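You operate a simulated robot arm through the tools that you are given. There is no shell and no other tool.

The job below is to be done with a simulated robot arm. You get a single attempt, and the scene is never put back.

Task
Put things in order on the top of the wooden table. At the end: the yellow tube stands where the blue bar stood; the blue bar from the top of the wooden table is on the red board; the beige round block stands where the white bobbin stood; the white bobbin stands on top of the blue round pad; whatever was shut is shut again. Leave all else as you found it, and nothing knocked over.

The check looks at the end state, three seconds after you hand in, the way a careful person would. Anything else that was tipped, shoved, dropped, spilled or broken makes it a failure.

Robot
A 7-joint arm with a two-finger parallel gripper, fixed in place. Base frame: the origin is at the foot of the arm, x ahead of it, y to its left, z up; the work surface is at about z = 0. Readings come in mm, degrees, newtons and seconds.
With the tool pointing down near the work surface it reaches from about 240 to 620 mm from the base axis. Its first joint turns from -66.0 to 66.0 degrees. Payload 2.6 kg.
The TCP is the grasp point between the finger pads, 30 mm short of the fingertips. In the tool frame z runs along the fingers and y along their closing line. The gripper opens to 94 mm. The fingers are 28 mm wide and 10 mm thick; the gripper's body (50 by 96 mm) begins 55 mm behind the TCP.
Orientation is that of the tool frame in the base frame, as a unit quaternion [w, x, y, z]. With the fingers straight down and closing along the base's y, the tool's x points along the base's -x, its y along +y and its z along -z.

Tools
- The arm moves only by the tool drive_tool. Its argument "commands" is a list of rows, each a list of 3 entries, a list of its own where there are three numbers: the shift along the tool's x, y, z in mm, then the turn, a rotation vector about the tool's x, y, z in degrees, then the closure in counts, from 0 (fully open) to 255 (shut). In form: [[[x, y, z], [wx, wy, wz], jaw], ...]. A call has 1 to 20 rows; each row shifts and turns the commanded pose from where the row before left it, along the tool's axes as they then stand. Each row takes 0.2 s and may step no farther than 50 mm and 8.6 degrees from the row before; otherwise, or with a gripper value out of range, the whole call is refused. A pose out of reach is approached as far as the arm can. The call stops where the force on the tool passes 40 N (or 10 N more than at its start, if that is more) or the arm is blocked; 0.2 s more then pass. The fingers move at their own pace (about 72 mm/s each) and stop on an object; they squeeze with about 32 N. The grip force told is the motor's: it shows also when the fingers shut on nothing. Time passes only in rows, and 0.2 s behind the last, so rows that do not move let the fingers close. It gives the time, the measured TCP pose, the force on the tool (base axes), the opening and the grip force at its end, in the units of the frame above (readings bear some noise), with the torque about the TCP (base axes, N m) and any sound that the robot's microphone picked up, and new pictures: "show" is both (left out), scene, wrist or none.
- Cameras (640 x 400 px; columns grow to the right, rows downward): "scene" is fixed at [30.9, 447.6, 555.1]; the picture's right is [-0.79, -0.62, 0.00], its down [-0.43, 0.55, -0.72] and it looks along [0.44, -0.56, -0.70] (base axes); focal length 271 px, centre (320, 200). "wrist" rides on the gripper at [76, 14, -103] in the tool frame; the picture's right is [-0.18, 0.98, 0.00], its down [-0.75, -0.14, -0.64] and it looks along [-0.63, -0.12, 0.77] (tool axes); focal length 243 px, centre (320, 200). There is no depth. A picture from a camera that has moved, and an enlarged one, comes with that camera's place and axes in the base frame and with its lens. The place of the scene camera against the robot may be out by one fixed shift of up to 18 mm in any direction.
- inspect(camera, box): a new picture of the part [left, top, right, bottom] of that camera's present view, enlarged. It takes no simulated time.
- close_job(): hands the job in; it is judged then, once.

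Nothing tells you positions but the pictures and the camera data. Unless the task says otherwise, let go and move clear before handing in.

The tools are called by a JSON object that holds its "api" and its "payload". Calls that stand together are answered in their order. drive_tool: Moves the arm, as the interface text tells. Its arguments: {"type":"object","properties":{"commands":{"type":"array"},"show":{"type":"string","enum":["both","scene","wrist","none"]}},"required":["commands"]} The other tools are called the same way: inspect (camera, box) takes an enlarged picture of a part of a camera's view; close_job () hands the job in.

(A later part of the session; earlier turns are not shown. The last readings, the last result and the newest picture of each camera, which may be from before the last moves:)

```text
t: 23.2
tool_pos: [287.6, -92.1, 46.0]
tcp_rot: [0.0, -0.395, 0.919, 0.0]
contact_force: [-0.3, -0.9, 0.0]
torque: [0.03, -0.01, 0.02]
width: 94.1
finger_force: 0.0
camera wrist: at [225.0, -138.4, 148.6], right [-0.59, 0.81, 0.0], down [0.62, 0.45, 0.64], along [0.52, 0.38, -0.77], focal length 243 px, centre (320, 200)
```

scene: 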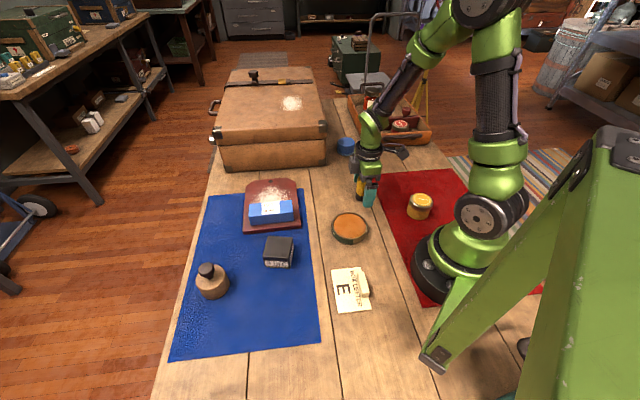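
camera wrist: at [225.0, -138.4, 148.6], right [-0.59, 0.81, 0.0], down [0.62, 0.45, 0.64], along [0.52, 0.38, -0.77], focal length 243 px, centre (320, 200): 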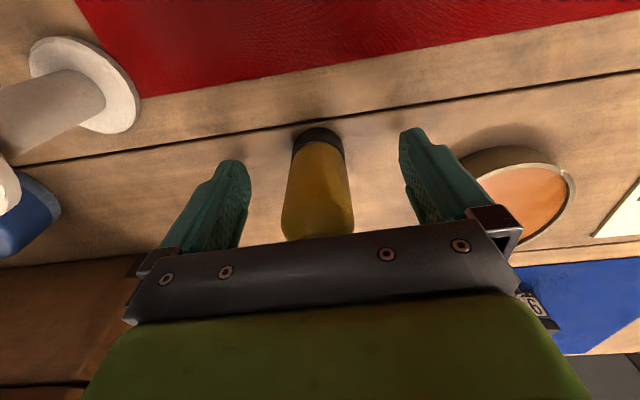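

{"api": "drive_tool", "payload": {"commands": [[[0, 0, 0], [0, 0, 0], 200], [[0, 0, 0], [0, 0, 0], 255], [[0, 0, 0], [0, 0, 0], 255], [[0, 0, 0], [0, 0, 0], 255], [[0, 0, 0], [0, 0, 0], 255]], "show": "wrist"}}

```text
t: 24.4
tool_pos: [287.1, -90.9, 45.0]
tcp_rot: [0.0, -0.395, 0.919, 0.0]
contact_force: [-0.2, -0.1, -0.4]
torque: [0.01, 0.0, 0.02]
width: 33.2
finger_force: 13.9
camera wrist: at [225.0, -138.5, 148.9], right [-0.59, 0.81, 0.0], down [0.62, 0.45, 0.64], along [0.52, 0.38, -0.77], focal length 243 px, centre (320, 200)
```

wrist: 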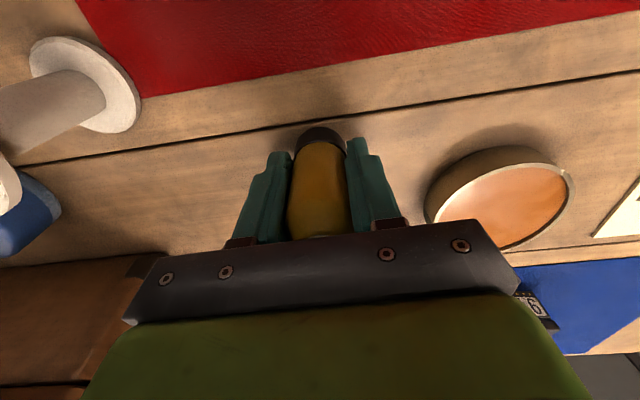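

The fingers stopped at 33 mm with a lower grip force than before, so the tube may be soft. I'll hold that closure instead of squeezing harder and see how it reads.

{"api": "drive_tool", "payload": {"commands": [[[0, 0, 0], [0, 0, 0], 172]], "show": "wrist"}}

{"api": "inspect", "payload": {"camera": "wrist", "box": [240, 110, 400, 240]}}

```text
t: 24.8
tool_pos: [287.1, -93.6, 46.5]
tcp_rot: [0.0, -0.395, 0.919, 0.001]
contact_force: [0.3, 0.1, 0.5]
torque: [0.04, -0.01, -0.02]
width: 33.0
finger_force: 14.4
camera wrist: at [225.0, -138.5, 148.9], right [-0.59, 0.81, 0.0], down [0.62, 0.45, 0.64], along [0.52, 0.38, -0.77], focal length 243 px, centre (320, 200)
```

wrist: 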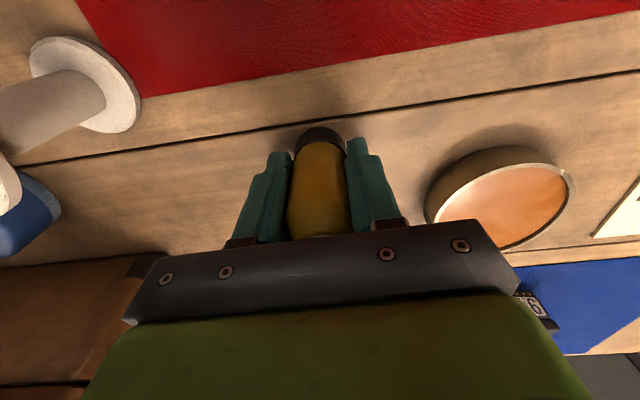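

```text
3.08 times, centred on (320, 175) of wrist
camera zoom: at [225.0, -138.5, 148.9], right [-0.59, 0.81, 0.0], down [0.62, 0.45, 0.64], along [0.52, 0.38, -0.77], focal length 746 px, centre (320, 277)
```

zoom: 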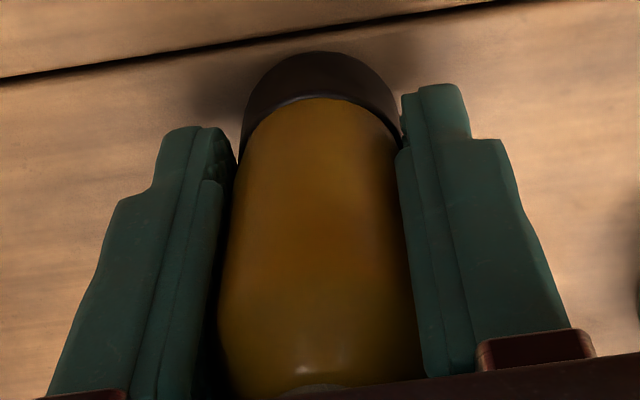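

The width holds steady at 33 mm. I'll test with a small lift before committing.

{"api": "drive_tool", "payload": {"commands": [[[0, 0, -4], [0, 0, 0], 172], [[0, 0, -6], [0, 0, 0], 172], [[0, 0, 0], [0, 0, 0], 172]]}}

{"api": "inspect", "payload": {"camera": "scene", "box": [330, 140, 410, 220]}}

```text
t: 25.6
tool_pos: [286.1, -94.1, 56.1]
tcp_rot: [0.0, -0.394, 0.919, 0.0]
contact_force: [0.4, -0.4, 0.2]
torque: [0.0, -0.04, 0.0]
width: 33.4
finger_force: 13.2
camera wrist: at [224.4, -139.1, 159.9], right [-0.59, 0.81, 0.0], down [0.62, 0.45, 0.64], along [0.52, 0.38, -0.77], focal length 243 px, centre (320, 200)
```

scene: 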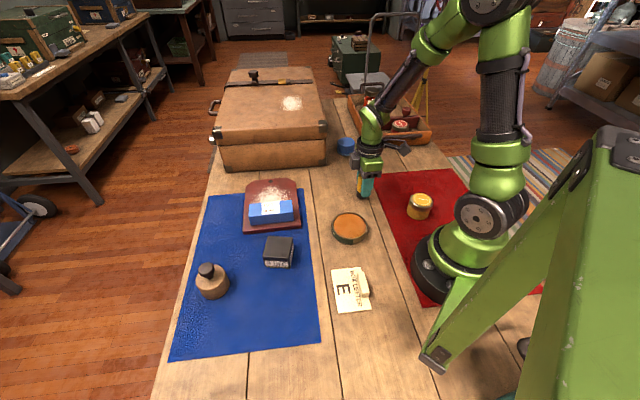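
wrist: 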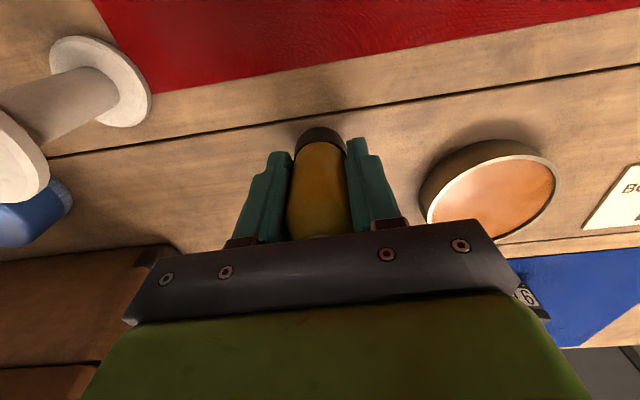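

```text
5.00 times, centred on (370, 180) of scene
camera zoom: at [30.9, 447.6, 555.1], right [-0.79, -0.62, 0.0], down [-0.43, 0.55, -0.72], along [0.44, -0.56, -0.7], focal length 1353 px, centre (70, 300)
```

zoom: 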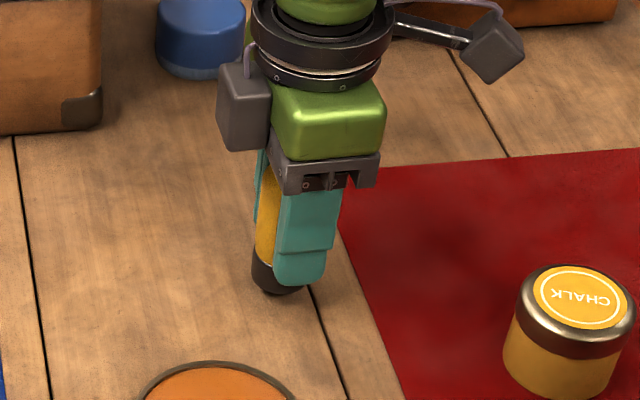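

The tube came up with the gripper. I'll raise it gently and carry it toward the bar's old spot.

{"api": "drive_tool", "payload": {"commands": [[[0, 0, -20], [0, 0, 0], 180], [[0, 0, -25], [0, 0, 0], 180], [[0, 0, -25], [0, 0, 0], 180], [[0, 0, -30], [0, 0, 0], 180], [[-18.25, 20.8, 0], [0, 0, 0], 180], [[-18.25, 20.8, 0], [0, 0, 0], 180], [[-18.25, 20.8, 0], [0, 0, 0], 180], [[-18.25, 20.8, 0], [0, 0, 0], 180], [[-18.25, 20.8, 0], [0, 0, 0], 180], [[-18.25, 20.8, 0], [0, 0, 0], 180], [[-18.25, 20.8, 0], [0, 0, 0], 180], [[-18.25, 20.8, 0], [0, 0, 0], 180], [[-18.25, 20.8, 0], [0, 0, 0], 180], [[-18.25, 20.8, 0], [0, 0, 0], 180], [[-18.25, 20.8, 0], [0, 0, 0], 180], [[-18.25, 20.8, 0], [0, 0, 0], 180], [[-18.25, 20.8, 0], [0, 0, 0], 180], [[-18.25, 20.8, 0], [0, 0, 0], 180], [[-18.25, 20.8, 0], [0, 0, 0], 180], [[-18.25, 20.8, 0], [0, 0, 0], 180]]}}

{"api": "drive_tool", "payload": {"commands": [[[0, 0, 0], [0, 0, 0], 180], [[0, 0, 0], [0, 0, 0], 180]], "show": "wrist"}}

```text
t: 29.8
tool_pos: [245.1, 348.5, 157.1]
tcp_rot: [0.0, -0.395, 0.919, 0.0]
contact_force: [-0.4, 0.8, -2.0]
torque: [0.0, 0.0, -0.01]
width: 33.2
finger_force: 13.8
camera wrist: at [182.9, 301.2, 260.7], right [-0.59, 0.81, 0.0], down [0.62, 0.45, 0.64], along [0.52, 0.38, -0.77], focal length 243 px, centre (320, 200)
```

scene: 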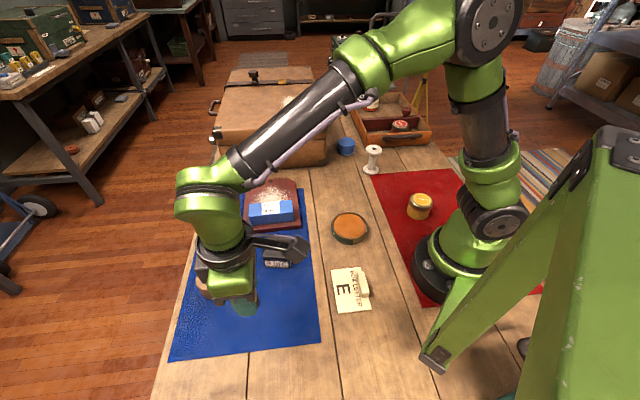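
wrist: 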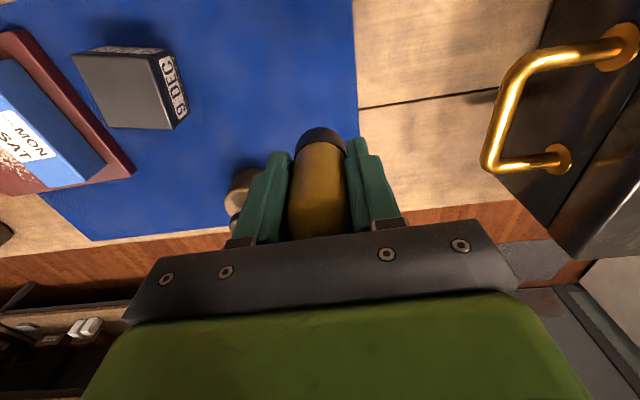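

```text
t: 30.4
tool_pos: [245.3, 347.7, 157.7]
tcp_rot: [-0.001, -0.396, 0.918, 0.0]
contact_force: [-0.3, 0.5, -0.9]
torque: [0.04, 0.0, -0.02]
width: 33.1
finger_force: 14.0
camera wrist: at [183.1, 300.8, 260.7], right [-0.59, 0.81, 0.0], down [0.62, 0.45, 0.64], along [0.52, 0.38, -0.77], focal length 243 px, centre (320, 200)
```

wrist: 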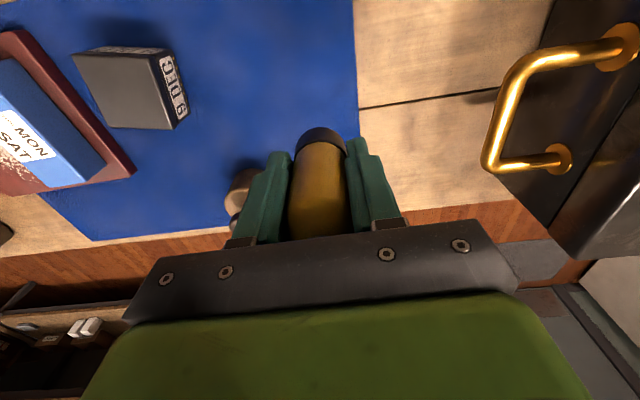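

The tube hangs upright over the spot. I'll lower it in stages and creep to contact.

{"api": "drive_tool", "payload": {"commands": [[[-0.9, -0.9, 25], [0, 0, 0], 180], [[0, 0, 30], [0, 0, 0], 180], [[0, 0, 30], [0, 0, 0], 180], [[0, 0, 15], [0, 0, 0], 180], [[0, 0, 7], [0, 0, 0], 180], [[0, 0, 0], [0, 0, 0], 180]]}}

{"api": "drive_tool", "payload": {"commands": [[[0, 0, 1], [0, 0, 0], 180], [[0, 0, 0], [0, 0, 0], 180]], "show": "none"}}

{"api": "drive_tool", "payload": {"commands": [[[0, 0, 1], [0, 0, 0], 180], [[0, 0, 0], [0, 0, 0], 180]], "show": "none"}}

```text
t: 31.8
tool_pos: [247.2, 346.3, 48.5]
tcp_rot: [0.0, -0.394, 0.919, 0.0]
contact_force: [1.1, 0.6, -1.2]
torque: [0.02, 0.0, -0.02]
width: 33.0
finger_force: 14.0
camera wrist: at [185.9, 300.6, 151.8], right [-0.59, 0.81, 0.0], down [0.62, 0.45, 0.64], along [0.52, 0.38, -0.77], focal length 243 px, centre (320, 200)
```

scene: 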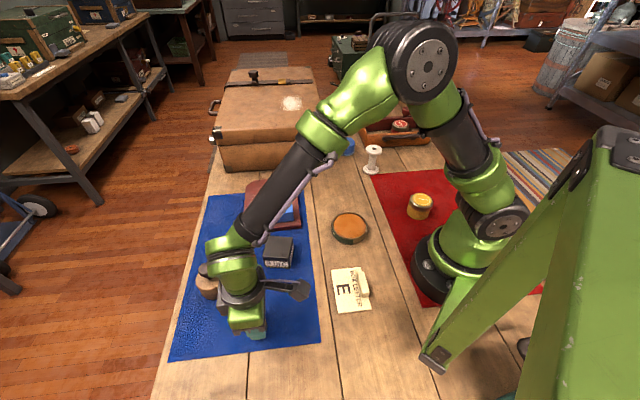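
wrist: 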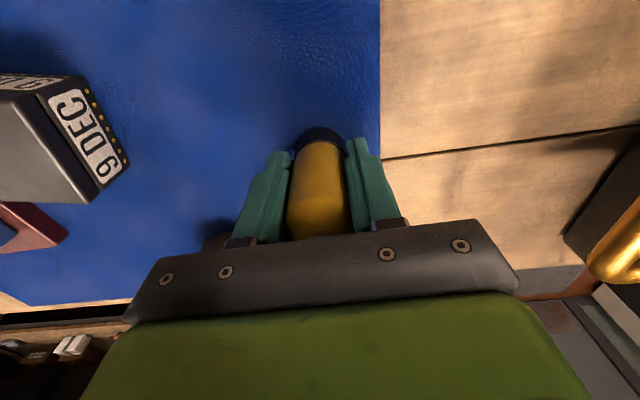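

```text
t: 32.4
tool_pos: [247.8, 346.4, 47.6]
tcp_rot: [0.0, -0.395, 0.919, 0.0]
contact_force: [0.7, -0.5, -0.3]
torque: [-0.01, -0.01, 0.03]
width: 33.1
finger_force: 14.4
```

```text
t: 33.0
tool_pos: [247.6, 346.3, 47.1]
tcp_rot: [0.0, -0.394, 0.919, 0.0]
contact_force: [-0.1, -0.4, -0.9]
torque: [0.02, 0.04, 0.03]
width: 33.2
finger_force: 14.1
```

{"api": "drive_tool", "payload": {"commands": [[[0, 0, 0.8], [0, 0, 0], 180], [[0, 0, 0], [0, 0, 0], 180]], "show": "none"}}

{"api": "drive_tool", "payload": {"commands": [[[0, 0, 0.8], [0, 0, 0], 180], [[0, 0, 0], [0, 0, 0], 180]], "show": "none"}}

```text
t: 33.6
tool_pos: [246.5, 346.5, 47.0]
tcp_rot: [0.0, -0.394, 0.919, 0.0]
contact_force: [0.4, 0.6, -0.6]
torque: [-0.04, 0.01, 0.02]
width: 33.0
finger_force: 13.9
```

```text
t: 34.2
tool_pos: [248.1, 346.6, 45.6]
tcp_rot: [0.0, -0.395, 0.919, 0.0]
contact_force: [0.0, -1.0, 2.8]
torque: [-0.09, 0.01, 0.01]
width: 33.0
finger_force: 14.6
```

Contact is registered at z about 45.6. I'll release and rise straight up.

{"api": "drive_tool", "payload": {"commands": [[[0, 0, 0], [0, 0, 0], 150], [[0, 0, 0], [0, 0, 0], 100], [[0, 0, 0], [0, 0, 0], 40], [[0, 0, 0], [0, 0, 0], 20], [[0, 0, -20], [0, 0, 0], 20], [[0, 0, -40], [0, 0, 0], 20], [[0, 0, -45], [0, 0, 0], 20], [[0, 0, -45], [0, 0, 0], 20], [[0, 0, 0], [0, 0, 0], 20]]}}

{"api": "inspect", "payload": {"camera": "wrist", "box": [240, 20, 400, 160]}}

```text
t: 36.2
tool_pos: [246.7, 346.9, 197.5]
tcp_rot: [0.0, -0.394, 0.919, 0.0]
contact_force: [1.3, 0.6, -0.2]
torque: [0.01, 0.02, 0.04]
width: 86.7
finger_force: 0.0
camera wrist: at [184.9, 301.2, 300.9], right [-0.59, 0.81, 0.0], down [0.62, 0.45, 0.64], along [0.52, 0.38, -0.77], focal length 243 px, centre (320, 200)
```

scene: 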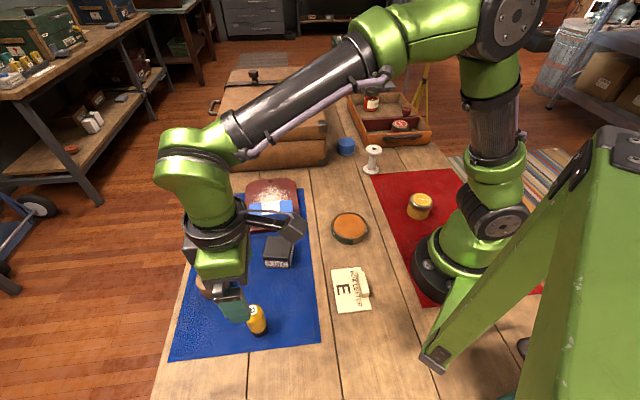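
wrist: 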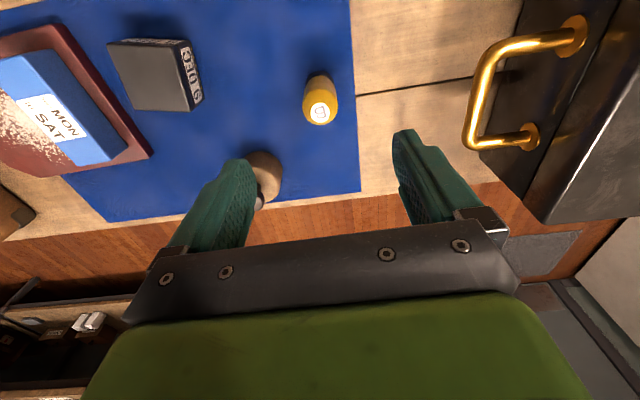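

```text
2.86 times, centred on (320, 90) of wrist
camera zoom: at [184.9, 301.2, 300.9], right [-0.59, 0.81, 0.0], down [0.62, 0.45, 0.64], along [0.52, 0.38, -0.77], focal length 693 px, centre (320, 514)
```

zoom: 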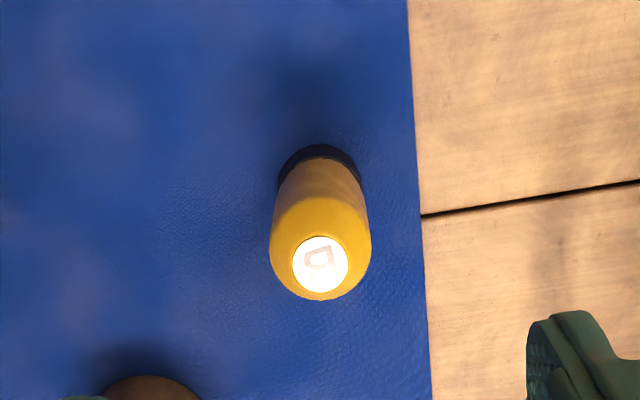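

The tube stands upright at about (247, 347) on the mat, where the bar's centre was. Next I'll travel high to the bobbin, keeping this yaw because it keeps the fingers parallel to the chest side near the pad.

{"api": "drive_tool", "payload": {"commands": [[[0, 0, -20], [0, 0, 0], 0], [[25.2, -32.3, 0], [0, 0, 0], 0], [[25.2, -32.3, 0], [0, 0, 0], 0], [[25.2, -32.3, 0], [0, 0, 0], 0], [[25.2, -32.3, 0], [0, 0, 0], 0], [[25.2, -32.3, 0], [0, 0, 0], 0], [[25.2, -32.3, 0], [0, 0, 0], 0], [[25.2, -32.3, 0], [0, 0, 0], 0], [[25.2, -32.3, 0], [0, 0, 0], 0], [[25.2, -32.3, 0], [0, 0, 0], 0], [[25.2, -32.3, 0], [0, 0, 0], 0], [[25.2, -32.3, 0], [0, 0, 0], 0], [[25.2, -32.3, 0], [0, 0, 0], 0], [[25.2, -32.3, 0], [0, 0, 0], 0], [[25.2, -32.3, 0], [0, 0, 0], 0], [[0, 0, 0], [0, 0, 0], 0], [[0, 0, 0], [0, 0, 0], 0]]}}

{"api": "inspect", "payload": {"camera": "wrist", "box": [220, 20, 420, 160]}}

{"api": "inspect", "payload": {"camera": "wrist", "box": [100, 40, 280, 200]}}

```text
t: 39.8
tool_pos: [330.8, -222.3, 216.2]
tcp_rot: [0.0, -0.395, 0.919, -0.001]
contact_force: [-0.1, 0.3, 0.0]
torque: [0.01, -0.02, 0.01]
width: 94.1
finger_force: 0.0
camera wrist: at [268.7, -268.0, 319.1], right [-0.59, 0.81, 0.0], down [0.62, 0.45, 0.64], along [0.52, 0.38, -0.77], focal length 243 px, centre (320, 200)
```

scene: 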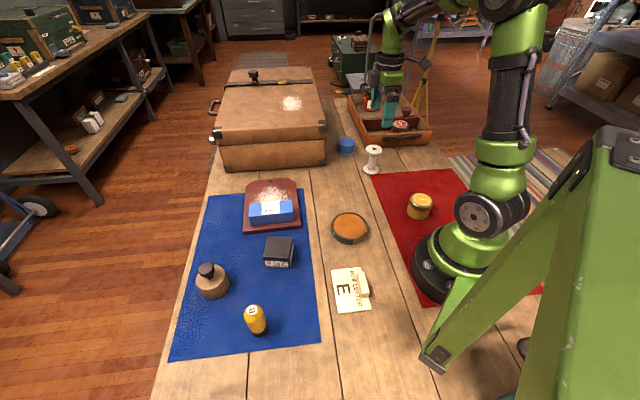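
wrist: 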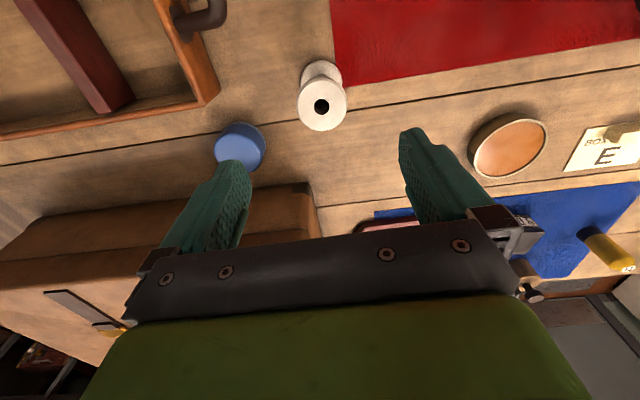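

```text
2.86 times, centred on (320, 90) of wrist
camera zoom: at [268.7, -268.0, 319.1], right [-0.59, 0.81, 0.0], down [0.62, 0.45, 0.64], along [0.52, 0.38, -0.77], focal length 693 px, centre (320, 514)
```

zoom: 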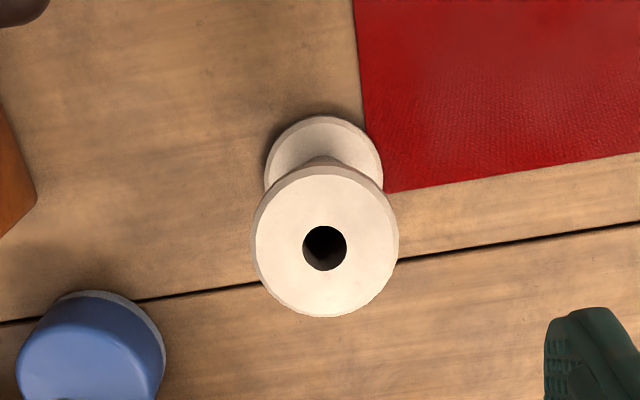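

```text
2.50 times, centred on (190, 120) of wrist
camera zoom: at [268.7, -268.0, 319.1], right [-0.59, 0.81, 0.0], down [0.62, 0.45, 0.64], along [0.52, 0.38, -0.77], focal length 606 px, centre (645, 400)
```

zoom: 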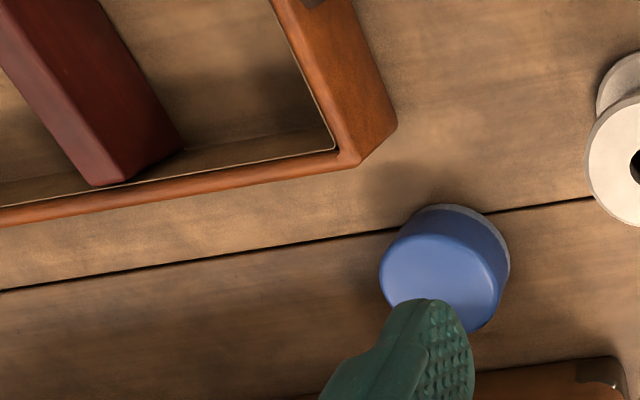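

The bobbin's axis is at about (330.8, -220.9), top near z 86. Before grasping it I'll hover over the pad to measure its centre well.

{"api": "drive_tool", "payload": {"commands": [[[-20.1, -42, 0], [0, 0, 0], 0], [[-20.1, -42, 0], [0, 0, 0], 0], [[-20.1, -42, 0], [0, 0, 0], 0], [[0, 0, 0], [0, 0, 0], 0], [[0, 0, 0], [0, 0, 0], 0]]}}

{"api": "inspect", "payload": {"camera": "wrist", "box": [220, 20, 420, 160]}}

```text
t: 41.0
tool_pos: [463.0, -265.0, 216.5]
tcp_rot: [-0.001, -0.395, 0.919, 0.0]
contact_force: [1.4, 0.1, -0.1]
torque: [0.02, 0.03, 0.04]
width: 94.0
finger_force: 0.0
camera wrist: at [401.1, -311.3, 320.0], right [-0.59, 0.81, 0.0], down [0.62, 0.45, 0.64], along [0.52, 0.38, -0.77], focal length 243 px, centre (320, 200)
```

scene: 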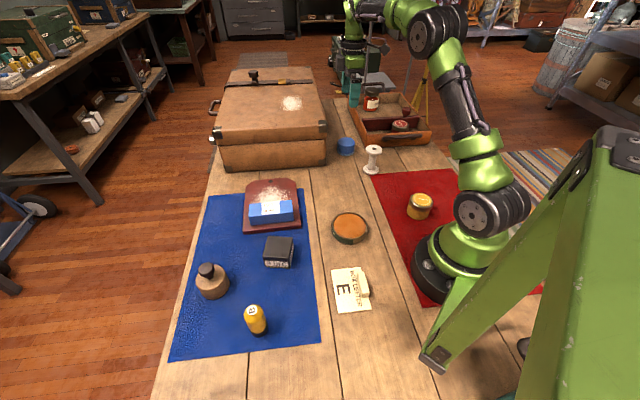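
wrist: 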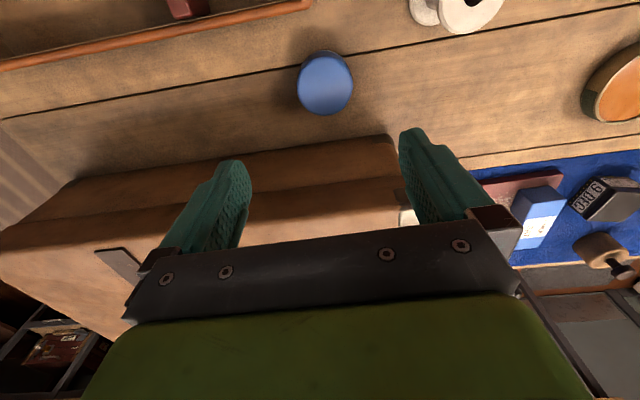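

```text
2.86 times, centred on (320, 90) of wrist
camera zoom: at [401.1, -311.3, 320.0], right [-0.59, 0.81, 0.0], down [0.62, 0.45, 0.64], along [0.52, 0.38, -0.77], focal length 693 px, centre (320, 514)
```

zoom: 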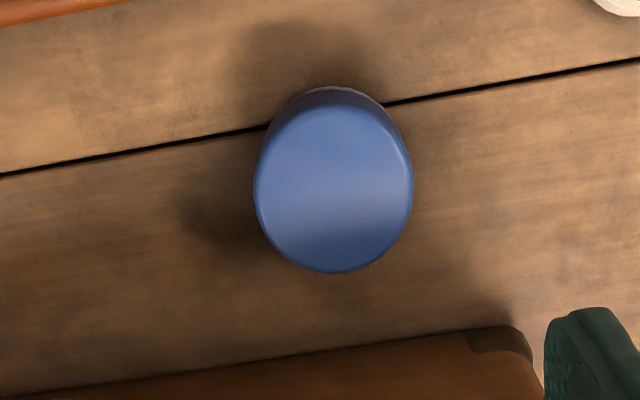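

The pad's centre is about (458.6, -263), its top near z 38 and its diameter about 61. I'll go back to the bobbin and down to its top flange.

{"api": "drive_tool", "payload": {"commands": [[[19.8, 42.5, 0], [0, 0, 0], 0], [[19.8, 42.5, 0], [0, 0, 0], 0], [[19.8, 42.4, 0], [0, 0, 0], 0], [[0, 0, 35], [0, 0, 0], 0], [[0, 0, 35], [0, 0, 0], 0], [[0, 0, 0], [0, 0, 0], 0], [[0, 0, 0], [0, 0, 0], 0]], "show": "wrist"}}

{"api": "inspect", "payload": {"camera": "wrist", "box": [220, 40, 420, 180]}}

```text
t: 42.6
tool_pos: [330.6, -220.0, 145.8]
tcp_rot: [0.0, -0.395, 0.919, 0.0]
contact_force: [0.1, 0.5, 0.0]
torque: [-0.01, 0.03, 0.01]
width: 94.0
finger_force: 0.1
camera wrist: at [268.8, -265.3, 248.6], right [-0.59, 0.81, 0.0], down [0.62, 0.45, 0.64], along [0.52, 0.38, -0.77], focal length 243 px, centre (320, 200)
```

wrist: 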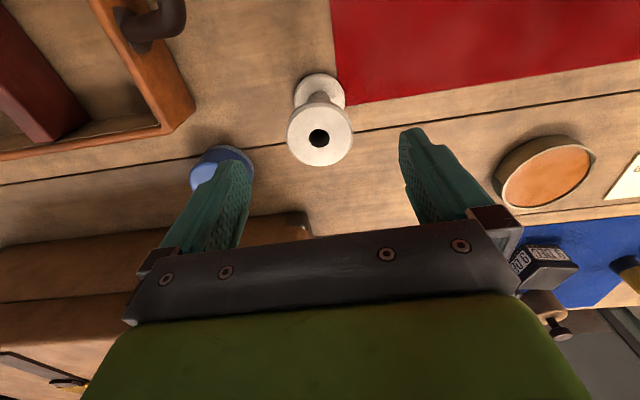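

```text
2.86 times, centred on (320, 110) of wrist
camera zoom: at [268.8, -265.3, 248.6], right [-0.59, 0.81, 0.0], down [0.62, 0.45, 0.64], along [0.52, 0.38, -0.77], focal length 693 px, centre (320, 457)
```

zoom: 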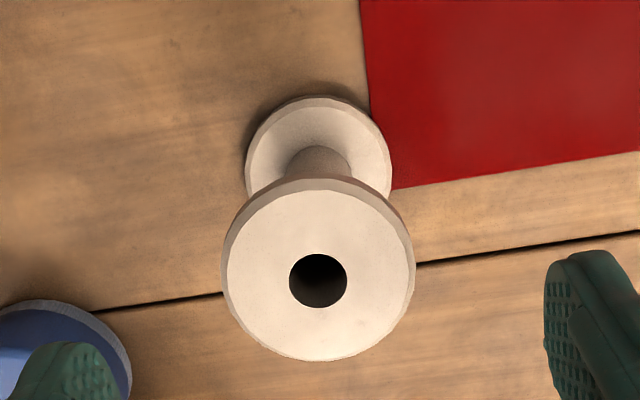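

The bobbin is centred to within 1 mm. I'll lower to the flange and close.

{"api": "drive_tool", "payload": {"commands": [[[0, -0.5, 30], [0, 0, 0], 0], [[0, 0, 25], [0, 0, 0], 0], [[0, 0, 12], [0, 0, 0], 0], [[0, 0, 0], [0, 0, 0], 0]], "show": "wrist"}}

{"api": "drive_tool", "payload": {"commands": [[[0, 0, 0], [0, 0, 0], 100], [[0, 0, 0], [0, 0, 0], 130], [[0, 0, 0], [0, 0, 0], 150], [[0, 0, 0], [0, 0, 0], 150], [[0, 0, 0], [0, 0, 0], 150]]}}

```text
t: 43.6
tool_pos: [330.4, -220.6, 78.4]
tcp_rot: [0.0, -0.395, 0.919, 0.0]
contact_force: [-0.7, 0.8, -0.2]
torque: [-0.02, 0.02, 0.03]
width: 94.1
finger_force: 0.0
camera wrist: at [269.0, -266.1, 181.7], right [-0.59, 0.81, 0.0], down [0.62, 0.45, 0.64], along [0.52, 0.38, -0.77], focal length 243 px, centre (320, 200)
```

wrist: 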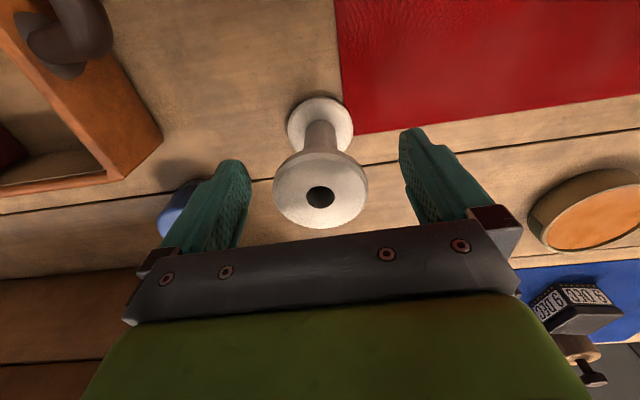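

```text
t: 44.8
tool_pos: [332.4, -220.0, 78.6]
tcp_rot: [0.0, -0.395, 0.919, 0.0]
contact_force: [-0.9, -0.3, 0.6]
torque: [0.0, -0.04, -0.01]
width: 50.7
finger_force: 32.5
camera wrist: at [269.1, -266.1, 181.9], right [-0.59, 0.81, 0.0], down [0.62, 0.45, 0.64], along [0.52, 0.38, -0.77], focal length 243 px, centre (320, 200)
```

scene: 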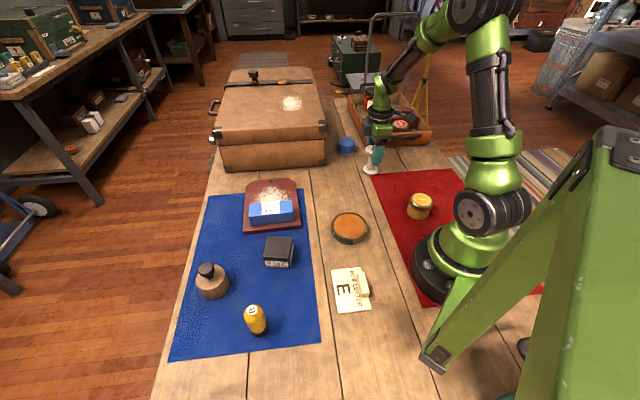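
wrist: 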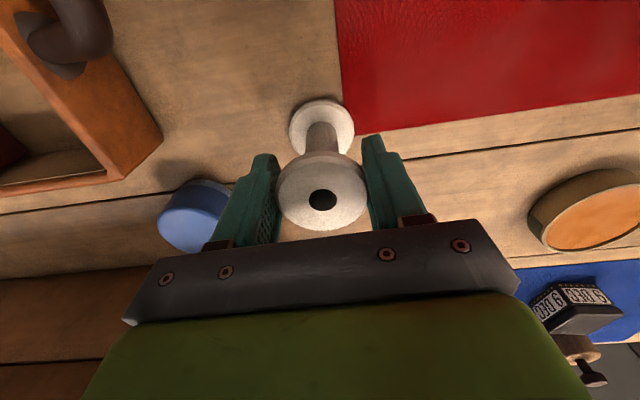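

The bobbin's flange is gripped firmly at 50.7 mm. I'll lift gently and look.

{"api": "drive_tool", "payload": {"commands": [[[0, 0, -6], [0, 0, 0], 160], [[0, 0, -14], [0, 0, 0], 160], [[0, 0, -20], [0, 0, 0], 160], [[0, 0, -20], [0, 0, 0], 160], [[0, 0, -20], [0, 0, 0], 160], [[0, 0, 0], [0, 0, 0], 160]]}}

{"api": "inspect", "payload": {"camera": "scene", "box": [330, 70, 430, 190]}}

{"api": "inspect", "payload": {"camera": "wrist", "box": [220, 60, 420, 240]}}

```text
t: 46.2
tool_pos: [331.8, -219.0, 156.8]
tcp_rot: [0.0, -0.395, 0.919, 0.0]
contact_force: [-0.7, 0.0, -0.2]
torque: [0.0, -0.02, 0.01]
width: 50.6
finger_force: 31.8
camera wrist: at [269.0, -265.3, 261.5], right [-0.59, 0.81, 0.0], down [0.62, 0.45, 0.64], along [0.52, 0.38, -0.77], focal length 243 px, centre (320, 200)
```

scene: 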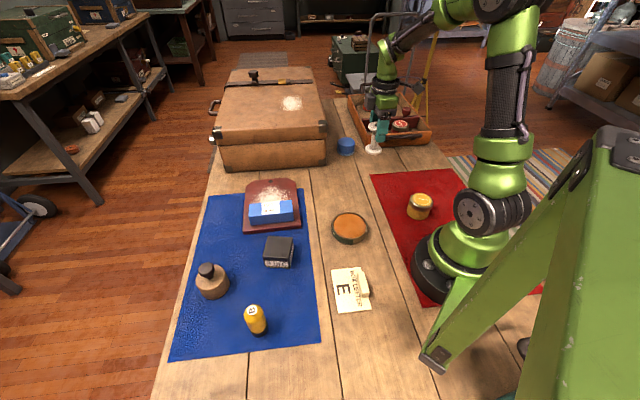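
wrist: 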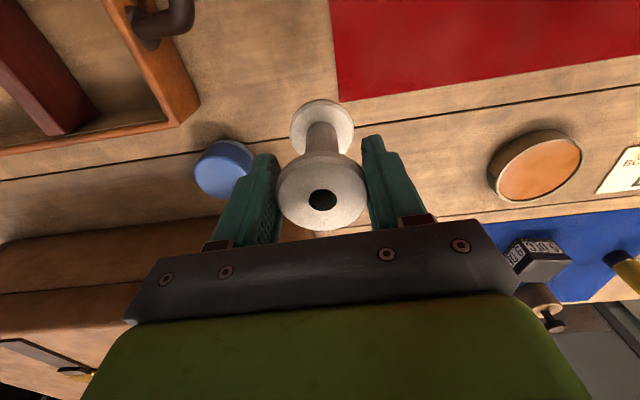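

```text
3.33 times, centred on (380, 130) of scene
camera zoom: at [30.9, 447.6, 555.1], right [-0.79, -0.62, 0.0], down [-0.43, 0.55, -0.72], along [0.44, -0.56, -0.7], focal length 902 px, centre (120, 433)
```

zoom: 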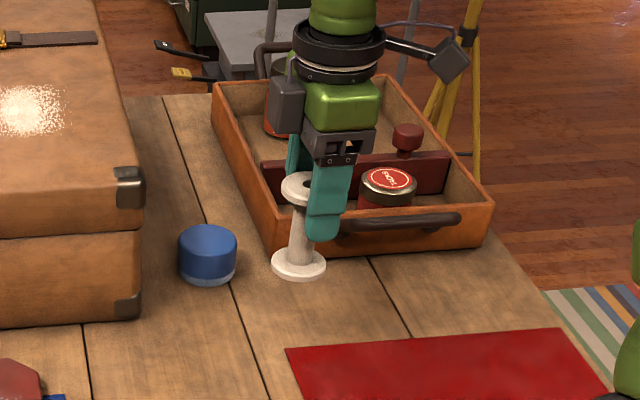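

```text
2.22 times, centred on (320, 150) of wrist
camera zoom: at [269.0, -265.3, 261.5], right [-0.59, 0.81, 0.0], down [0.62, 0.45, 0.64], along [0.52, 0.38, -0.77], focal length 539 px, centre (320, 311)
```

zoom: 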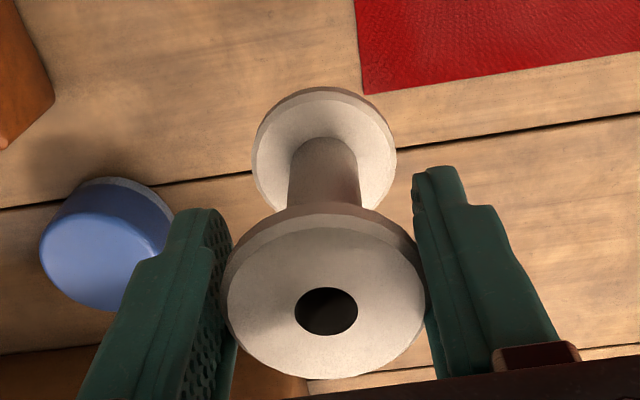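

The bobbin hangs upright and clear. I'll move it over the pad slowly and compare the two before lowering.

{"api": "drive_tool", "payload": {"commands": [[[-11.6, -24.5, 0], [0, 0, 0], 160], [[-11.6, -24.5, 0], [0, 0, 0], 160], [[-11.6, -24.5, 0], [0, 0, 0], 160], [[-11.6, -24.5, 0], [0, 0, 0], 160], [[-11.5, -24.5, 0], [0, 0, 0], 160], [[0, 0, 0], [0, 0, 0], 160], [[0, 0, 0], [0, 0, 0], 160]]}}

{"api": "inspect", "payload": {"camera": "scene", "box": [300, 70, 400, 180]}}

{"api": "inspect", "payload": {"camera": "wrist", "box": [220, 60, 420, 240]}}

```text
t: 47.8
tool_pos: [461.1, -262.7, 158.4]
tcp_rot: [0.0, -0.395, 0.919, 0.0]
contact_force: [0.2, -1.0, -0.2]
torque: [0.02, 0.0, -0.01]
width: 50.2
finger_force: 32.0
camera wrist: at [398.8, -308.7, 261.9], right [-0.59, 0.81, 0.0], down [0.62, 0.45, 0.64], along [0.52, 0.38, -0.77], focal length 243 px, centre (320, 200)
```

scene: 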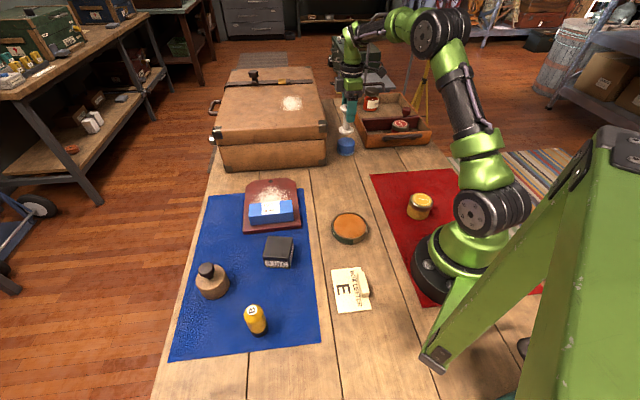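
wrist: 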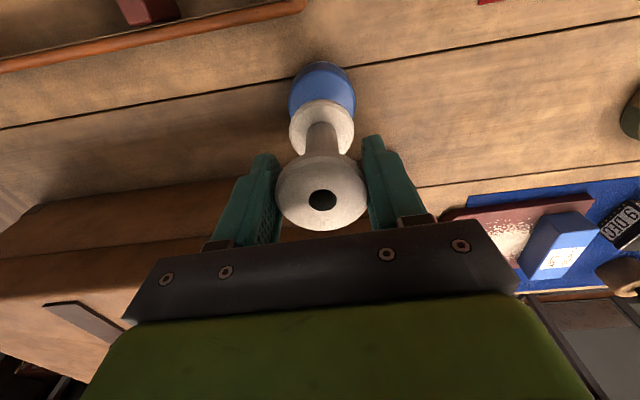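

```text
3.64 times, centred on (350, 125) of scene
camera zoom: at [30.9, 447.6, 555.1], right [-0.79, -0.62, 0.0], down [-0.43, 0.55, -0.72], along [0.44, -0.56, -0.7], focal length 984 px, centre (211, 473)
```

zoom: 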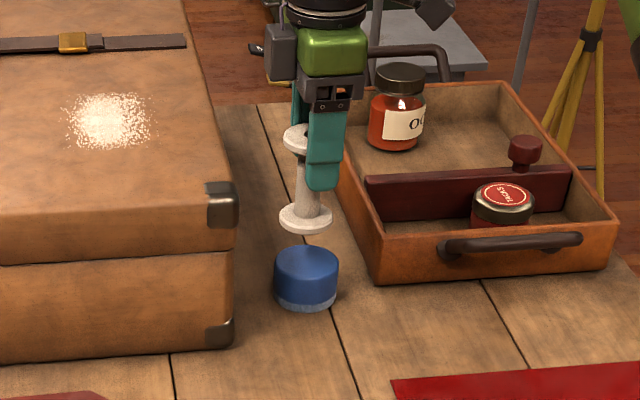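

```text
2.22 times, centred on (320, 150) of wrist
camera zoom: at [398.8, -308.7, 261.9], right [-0.59, 0.81, 0.0], down [0.62, 0.45, 0.64], along [0.52, 0.38, -0.77], focal length 539 px, centre (320, 311)
```

zoom: 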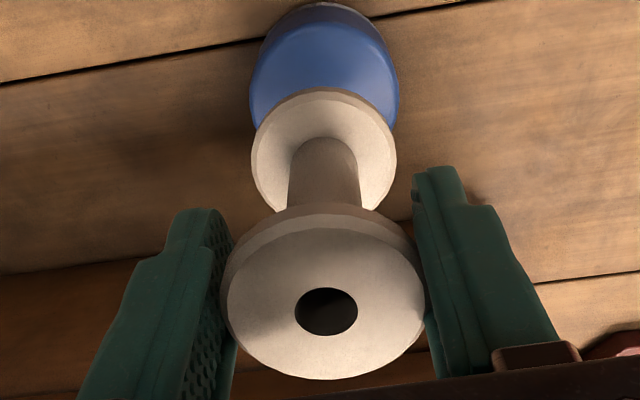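

Sideways alignment looks right. I'll zoom closer to check the fore-aft alignment.

{"api": "inspect", "payload": {"camera": "wrist", "box": [270, 50, 370, 160]}}

{"api": "inspect", "payload": {"camera": "scene", "box": [325, 90, 375, 160]}}

```text
3.64 times, centred on (320, 105) of wrist
camera zoom: at [398.8, -308.7, 261.9], right [-0.59, 0.81, 0.0], down [0.62, 0.45, 0.64], along [0.52, 0.38, -0.77], focal length 882 px, centre (320, 546)
```

zoom: 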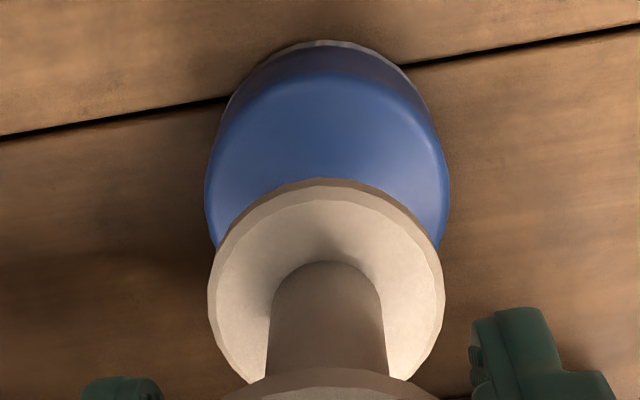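

```text
5.71 times, centred on (350, 125) of scene
camera zoom: at [30.9, 447.6, 555.1], right [-0.79, -0.62, 0.0], down [-0.43, 0.55, -0.72], along [0.44, -0.56, -0.7], focal length 1547 px, centre (149, 629)
```

zoom: 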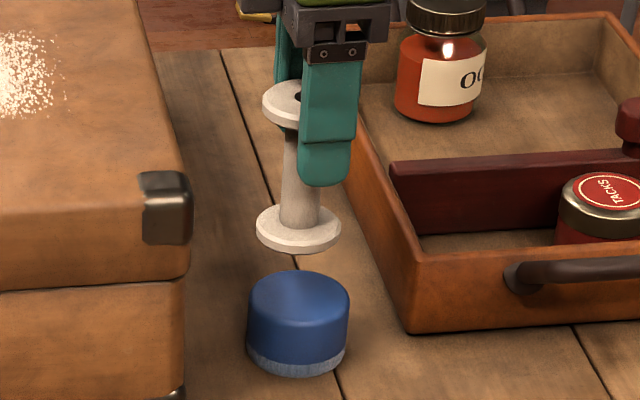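

Both cameras put the bobbin about 2.8 mm too far forward of the pad's axis. I'll correct that, lower to just above the pad, and check again.

{"api": "drive_tool", "payload": {"commands": [[[2.75, 0.9, 0], [0, 0, 0], 160], [[0, 0, 15], [0, 0, 0], 160], [[0, 0, 12], [0, 0, 0], 160], [[0, 0, 7], [0, 0, 0], 160], [[0, 0, 0], [0, 0, 0], 160], [[0, 0, 0], [0, 0, 0], 160]]}}

{"api": "inspect", "payload": {"camera": "scene", "box": [325, 100, 375, 160]}}

{"api": "inspect", "payload": {"camera": "wrist", "box": [270, 50, 370, 160]}}

```text
t: 49.2
tool_pos: [459.7, -263.3, 124.4]
tcp_rot: [0.0, -0.395, 0.919, 0.001]
contact_force: [-0.5, -1.2, -0.3]
torque: [0.0, -0.01, -0.03]
width: 50.5
finger_force: 31.5
camera wrist: at [396.7, -309.0, 227.0], right [-0.59, 0.81, 0.0], down [0.62, 0.45, 0.64], along [0.52, 0.38, -0.77], focal length 243 px, centre (320, 200)
```

scene: 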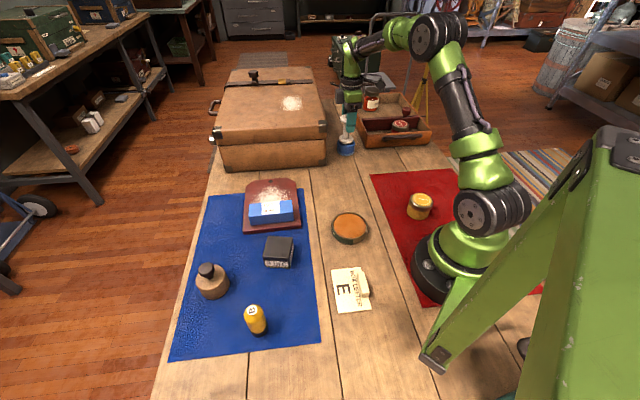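
wrist: 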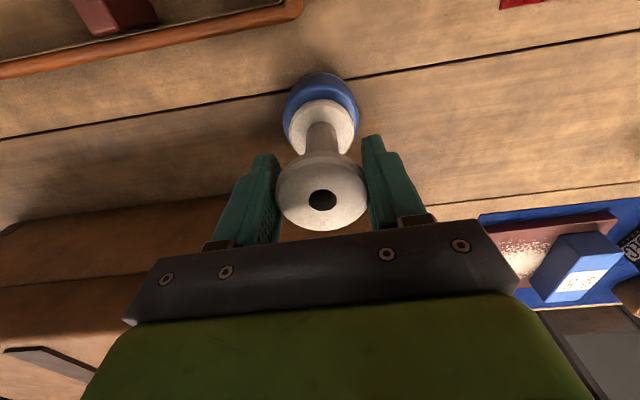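

```text
6.67 times, centred on (350, 130) of scene
camera zoom: at [30.9, 447.6, 555.1], right [-0.79, -0.62, 0.0], down [-0.43, 0.55, -0.72], along [0.44, -0.56, -0.7], focal length 1805 px, centre (120, 667)
```

zoom: 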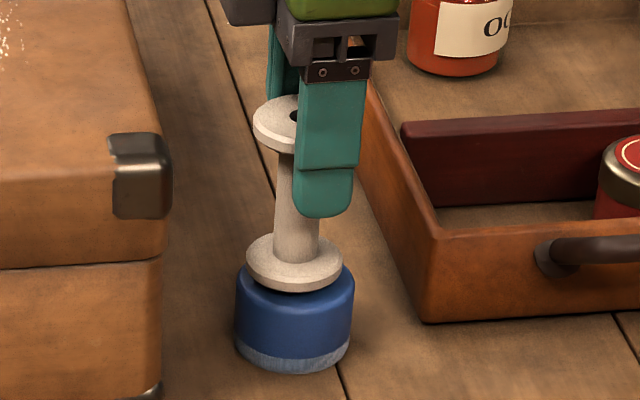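

```text
3.64 times, centred on (320, 105) of wrist
camera zoom: at [396.7, -309.0, 227.0], right [-0.59, 0.81, 0.0], down [0.62, 0.45, 0.64], along [0.52, 0.38, -0.77], focal length 882 px, centre (320, 546)
```

zoom: 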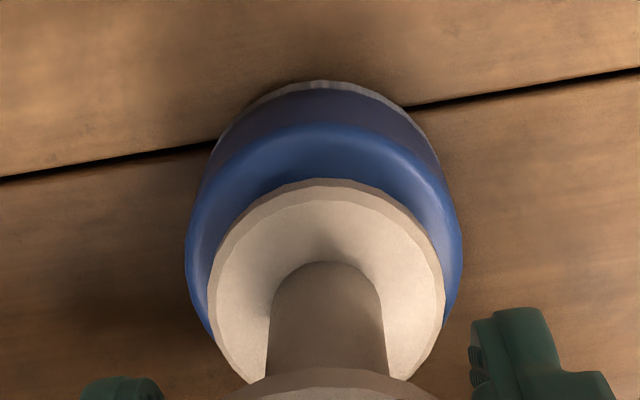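

The bobbin is now concentric with the pad to within about 1 mm in both views. I'll lower the last few millimetres with force checks.

{"api": "drive_tool", "payload": {"commands": [[[0, 0, 3], [0, 0, 0], 160], [[0, 0, 1.5], [0, 0, 0], 160], [[0, 0, 0], [0, 0, 0], 160]], "show": "none"}}

{"api": "drive_tool", "payload": {"commands": [[[0, 0, 1], [0, 0, 0], 160], [[0, 0, 0], [0, 0, 0], 160]], "show": "none"}}

{"api": "drive_tool", "payload": {"commands": [[[0, 0, 1], [0, 0, 0], 160], [[0, 0, 0], [0, 0, 0], 160]], "show": "none"}}

```text
t: 50.0
tool_pos: [457.8, -263.3, 118.5]
tcp_rot: [0.0, -0.395, 0.919, 0.0]
contact_force: [-0.5, -0.8, -0.5]
torque: [-0.01, -0.02, -0.05]
width: 50.3
finger_force: 32.2
```

```text
t: 50.6
tool_pos: [458.6, -263.2, 119.1]
tcp_rot: [0.0, -0.394, 0.919, 0.0]
contact_force: [-0.2, 0.2, -1.0]
torque: [0.01, -0.02, 0.03]
width: 50.3
finger_force: 32.7
```

```text
t: 51.2
tool_pos: [458.5, -262.8, 119.2]
tcp_rot: [0.001, -0.394, 0.919, -0.001]
contact_force: [-1.7, -0.4, 7.7]
torque: [0.09, 0.13, 0.0]
width: 50.5
finger_force: 31.5
```

The bobbin is resting on the pad. I'll relieve the press slightly, open slowly, and rise straight up.

{"api": "drive_tool", "payload": {"commands": [[[0, 0, -0.6], [0, 0, 0], 160], [[0, 0, 0], [0, 0, 0], 105], [[0, 0, 0], [0, 0, 0], 80], [[0, 0, 0], [0, 0, 0], 50], [[0, 0, 0], [0, 0, 0], 40], [[0, 0, 0], [0, 0, 0], 40]]}}

{"api": "drive_tool", "payload": {"commands": [[[0, 0, -10], [0, 0, 0], 40], [[0, 0, -20], [0, 0, 0], 40], [[0, 0, -35], [0, 0, 0], 40], [[0, 0, -40], [0, 0, 0], 40], [[0, 0, -20], [0, 0, 0], 0], [[0, 0, 0], [0, 0, 0], 0]]}}

{"api": "inspect", "payload": {"camera": "scene", "box": [325, 100, 375, 160]}}

{"api": "inspect", "payload": {"camera": "wrist", "box": [240, 40, 400, 160]}}

```text
t: 52.6
tool_pos: [458.2, -263.7, 119.4]
tcp_rot: [0.001, -0.395, 0.919, 0.0]
contact_force: [0.0, -0.3, -0.2]
torque: [-0.01, 0.0, 0.03]
width: 79.1
finger_force: 0.0
camera wrist: at [396.0, -309.1, 221.6], right [-0.59, 0.81, 0.0], down [0.62, 0.45, 0.64], along [0.52, 0.38, -0.77], focal length 243 px, centre (320, 200)
```

scene: 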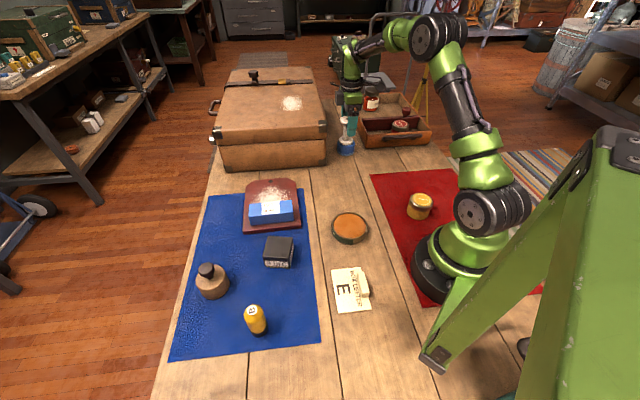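
wrist: 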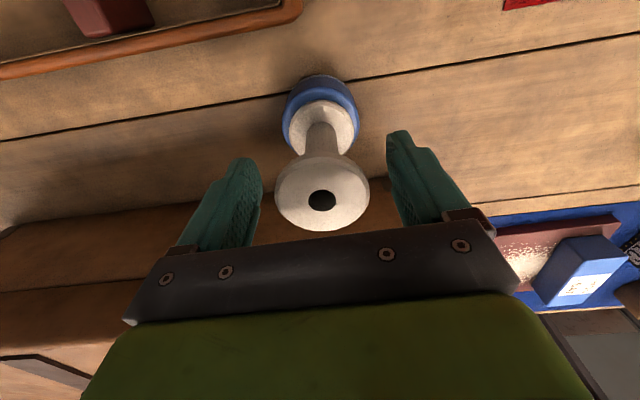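

```text
t: 54.0
tool_pos: [457.6, -262.2, 243.1]
tcp_rot: [0.0, -0.395, 0.919, 0.0]
contact_force: [-0.5, 1.2, 0.4]
torque: [-0.02, 0.02, 0.0]
width: 94.1
finger_force: 0.1
camera wrist: at [395.7, -308.1, 347.0], right [-0.59, 0.81, 0.0], down [0.62, 0.45, 0.64], along [0.52, 0.38, -0.77], focal length 243 px, centre (320, 200)
```

scene: 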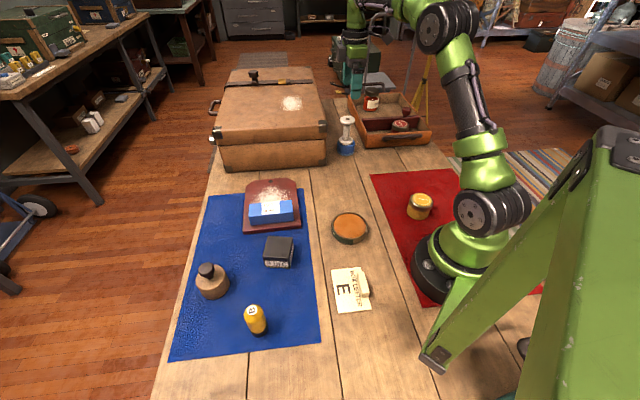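
wrist: 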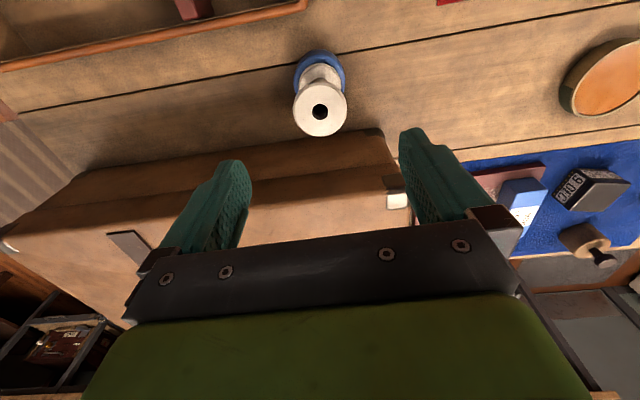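

```text
6.67 times, centred on (350, 130) of scene
camera zoom: at [30.9, 447.6, 555.1], right [-0.79, -0.62, 0.0], down [-0.43, 0.55, -0.72], along [0.44, -0.56, -0.7], focal length 1805 px, centre (120, 667)
```

zoom: 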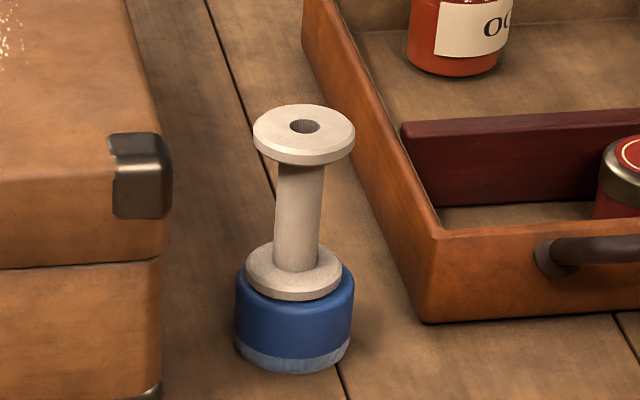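

```text
3.33 times, centred on (320, 100) of wrist
camera zoom: at [395.7, -308.1, 347.0], right [-0.59, 0.81, 0.0], down [0.62, 0.45, 0.64], along [0.52, 0.38, -0.77], focal length 809 px, centre (320, 533)
```

zoom: 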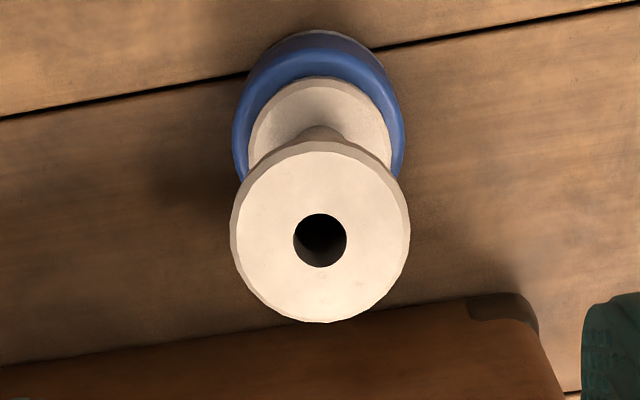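

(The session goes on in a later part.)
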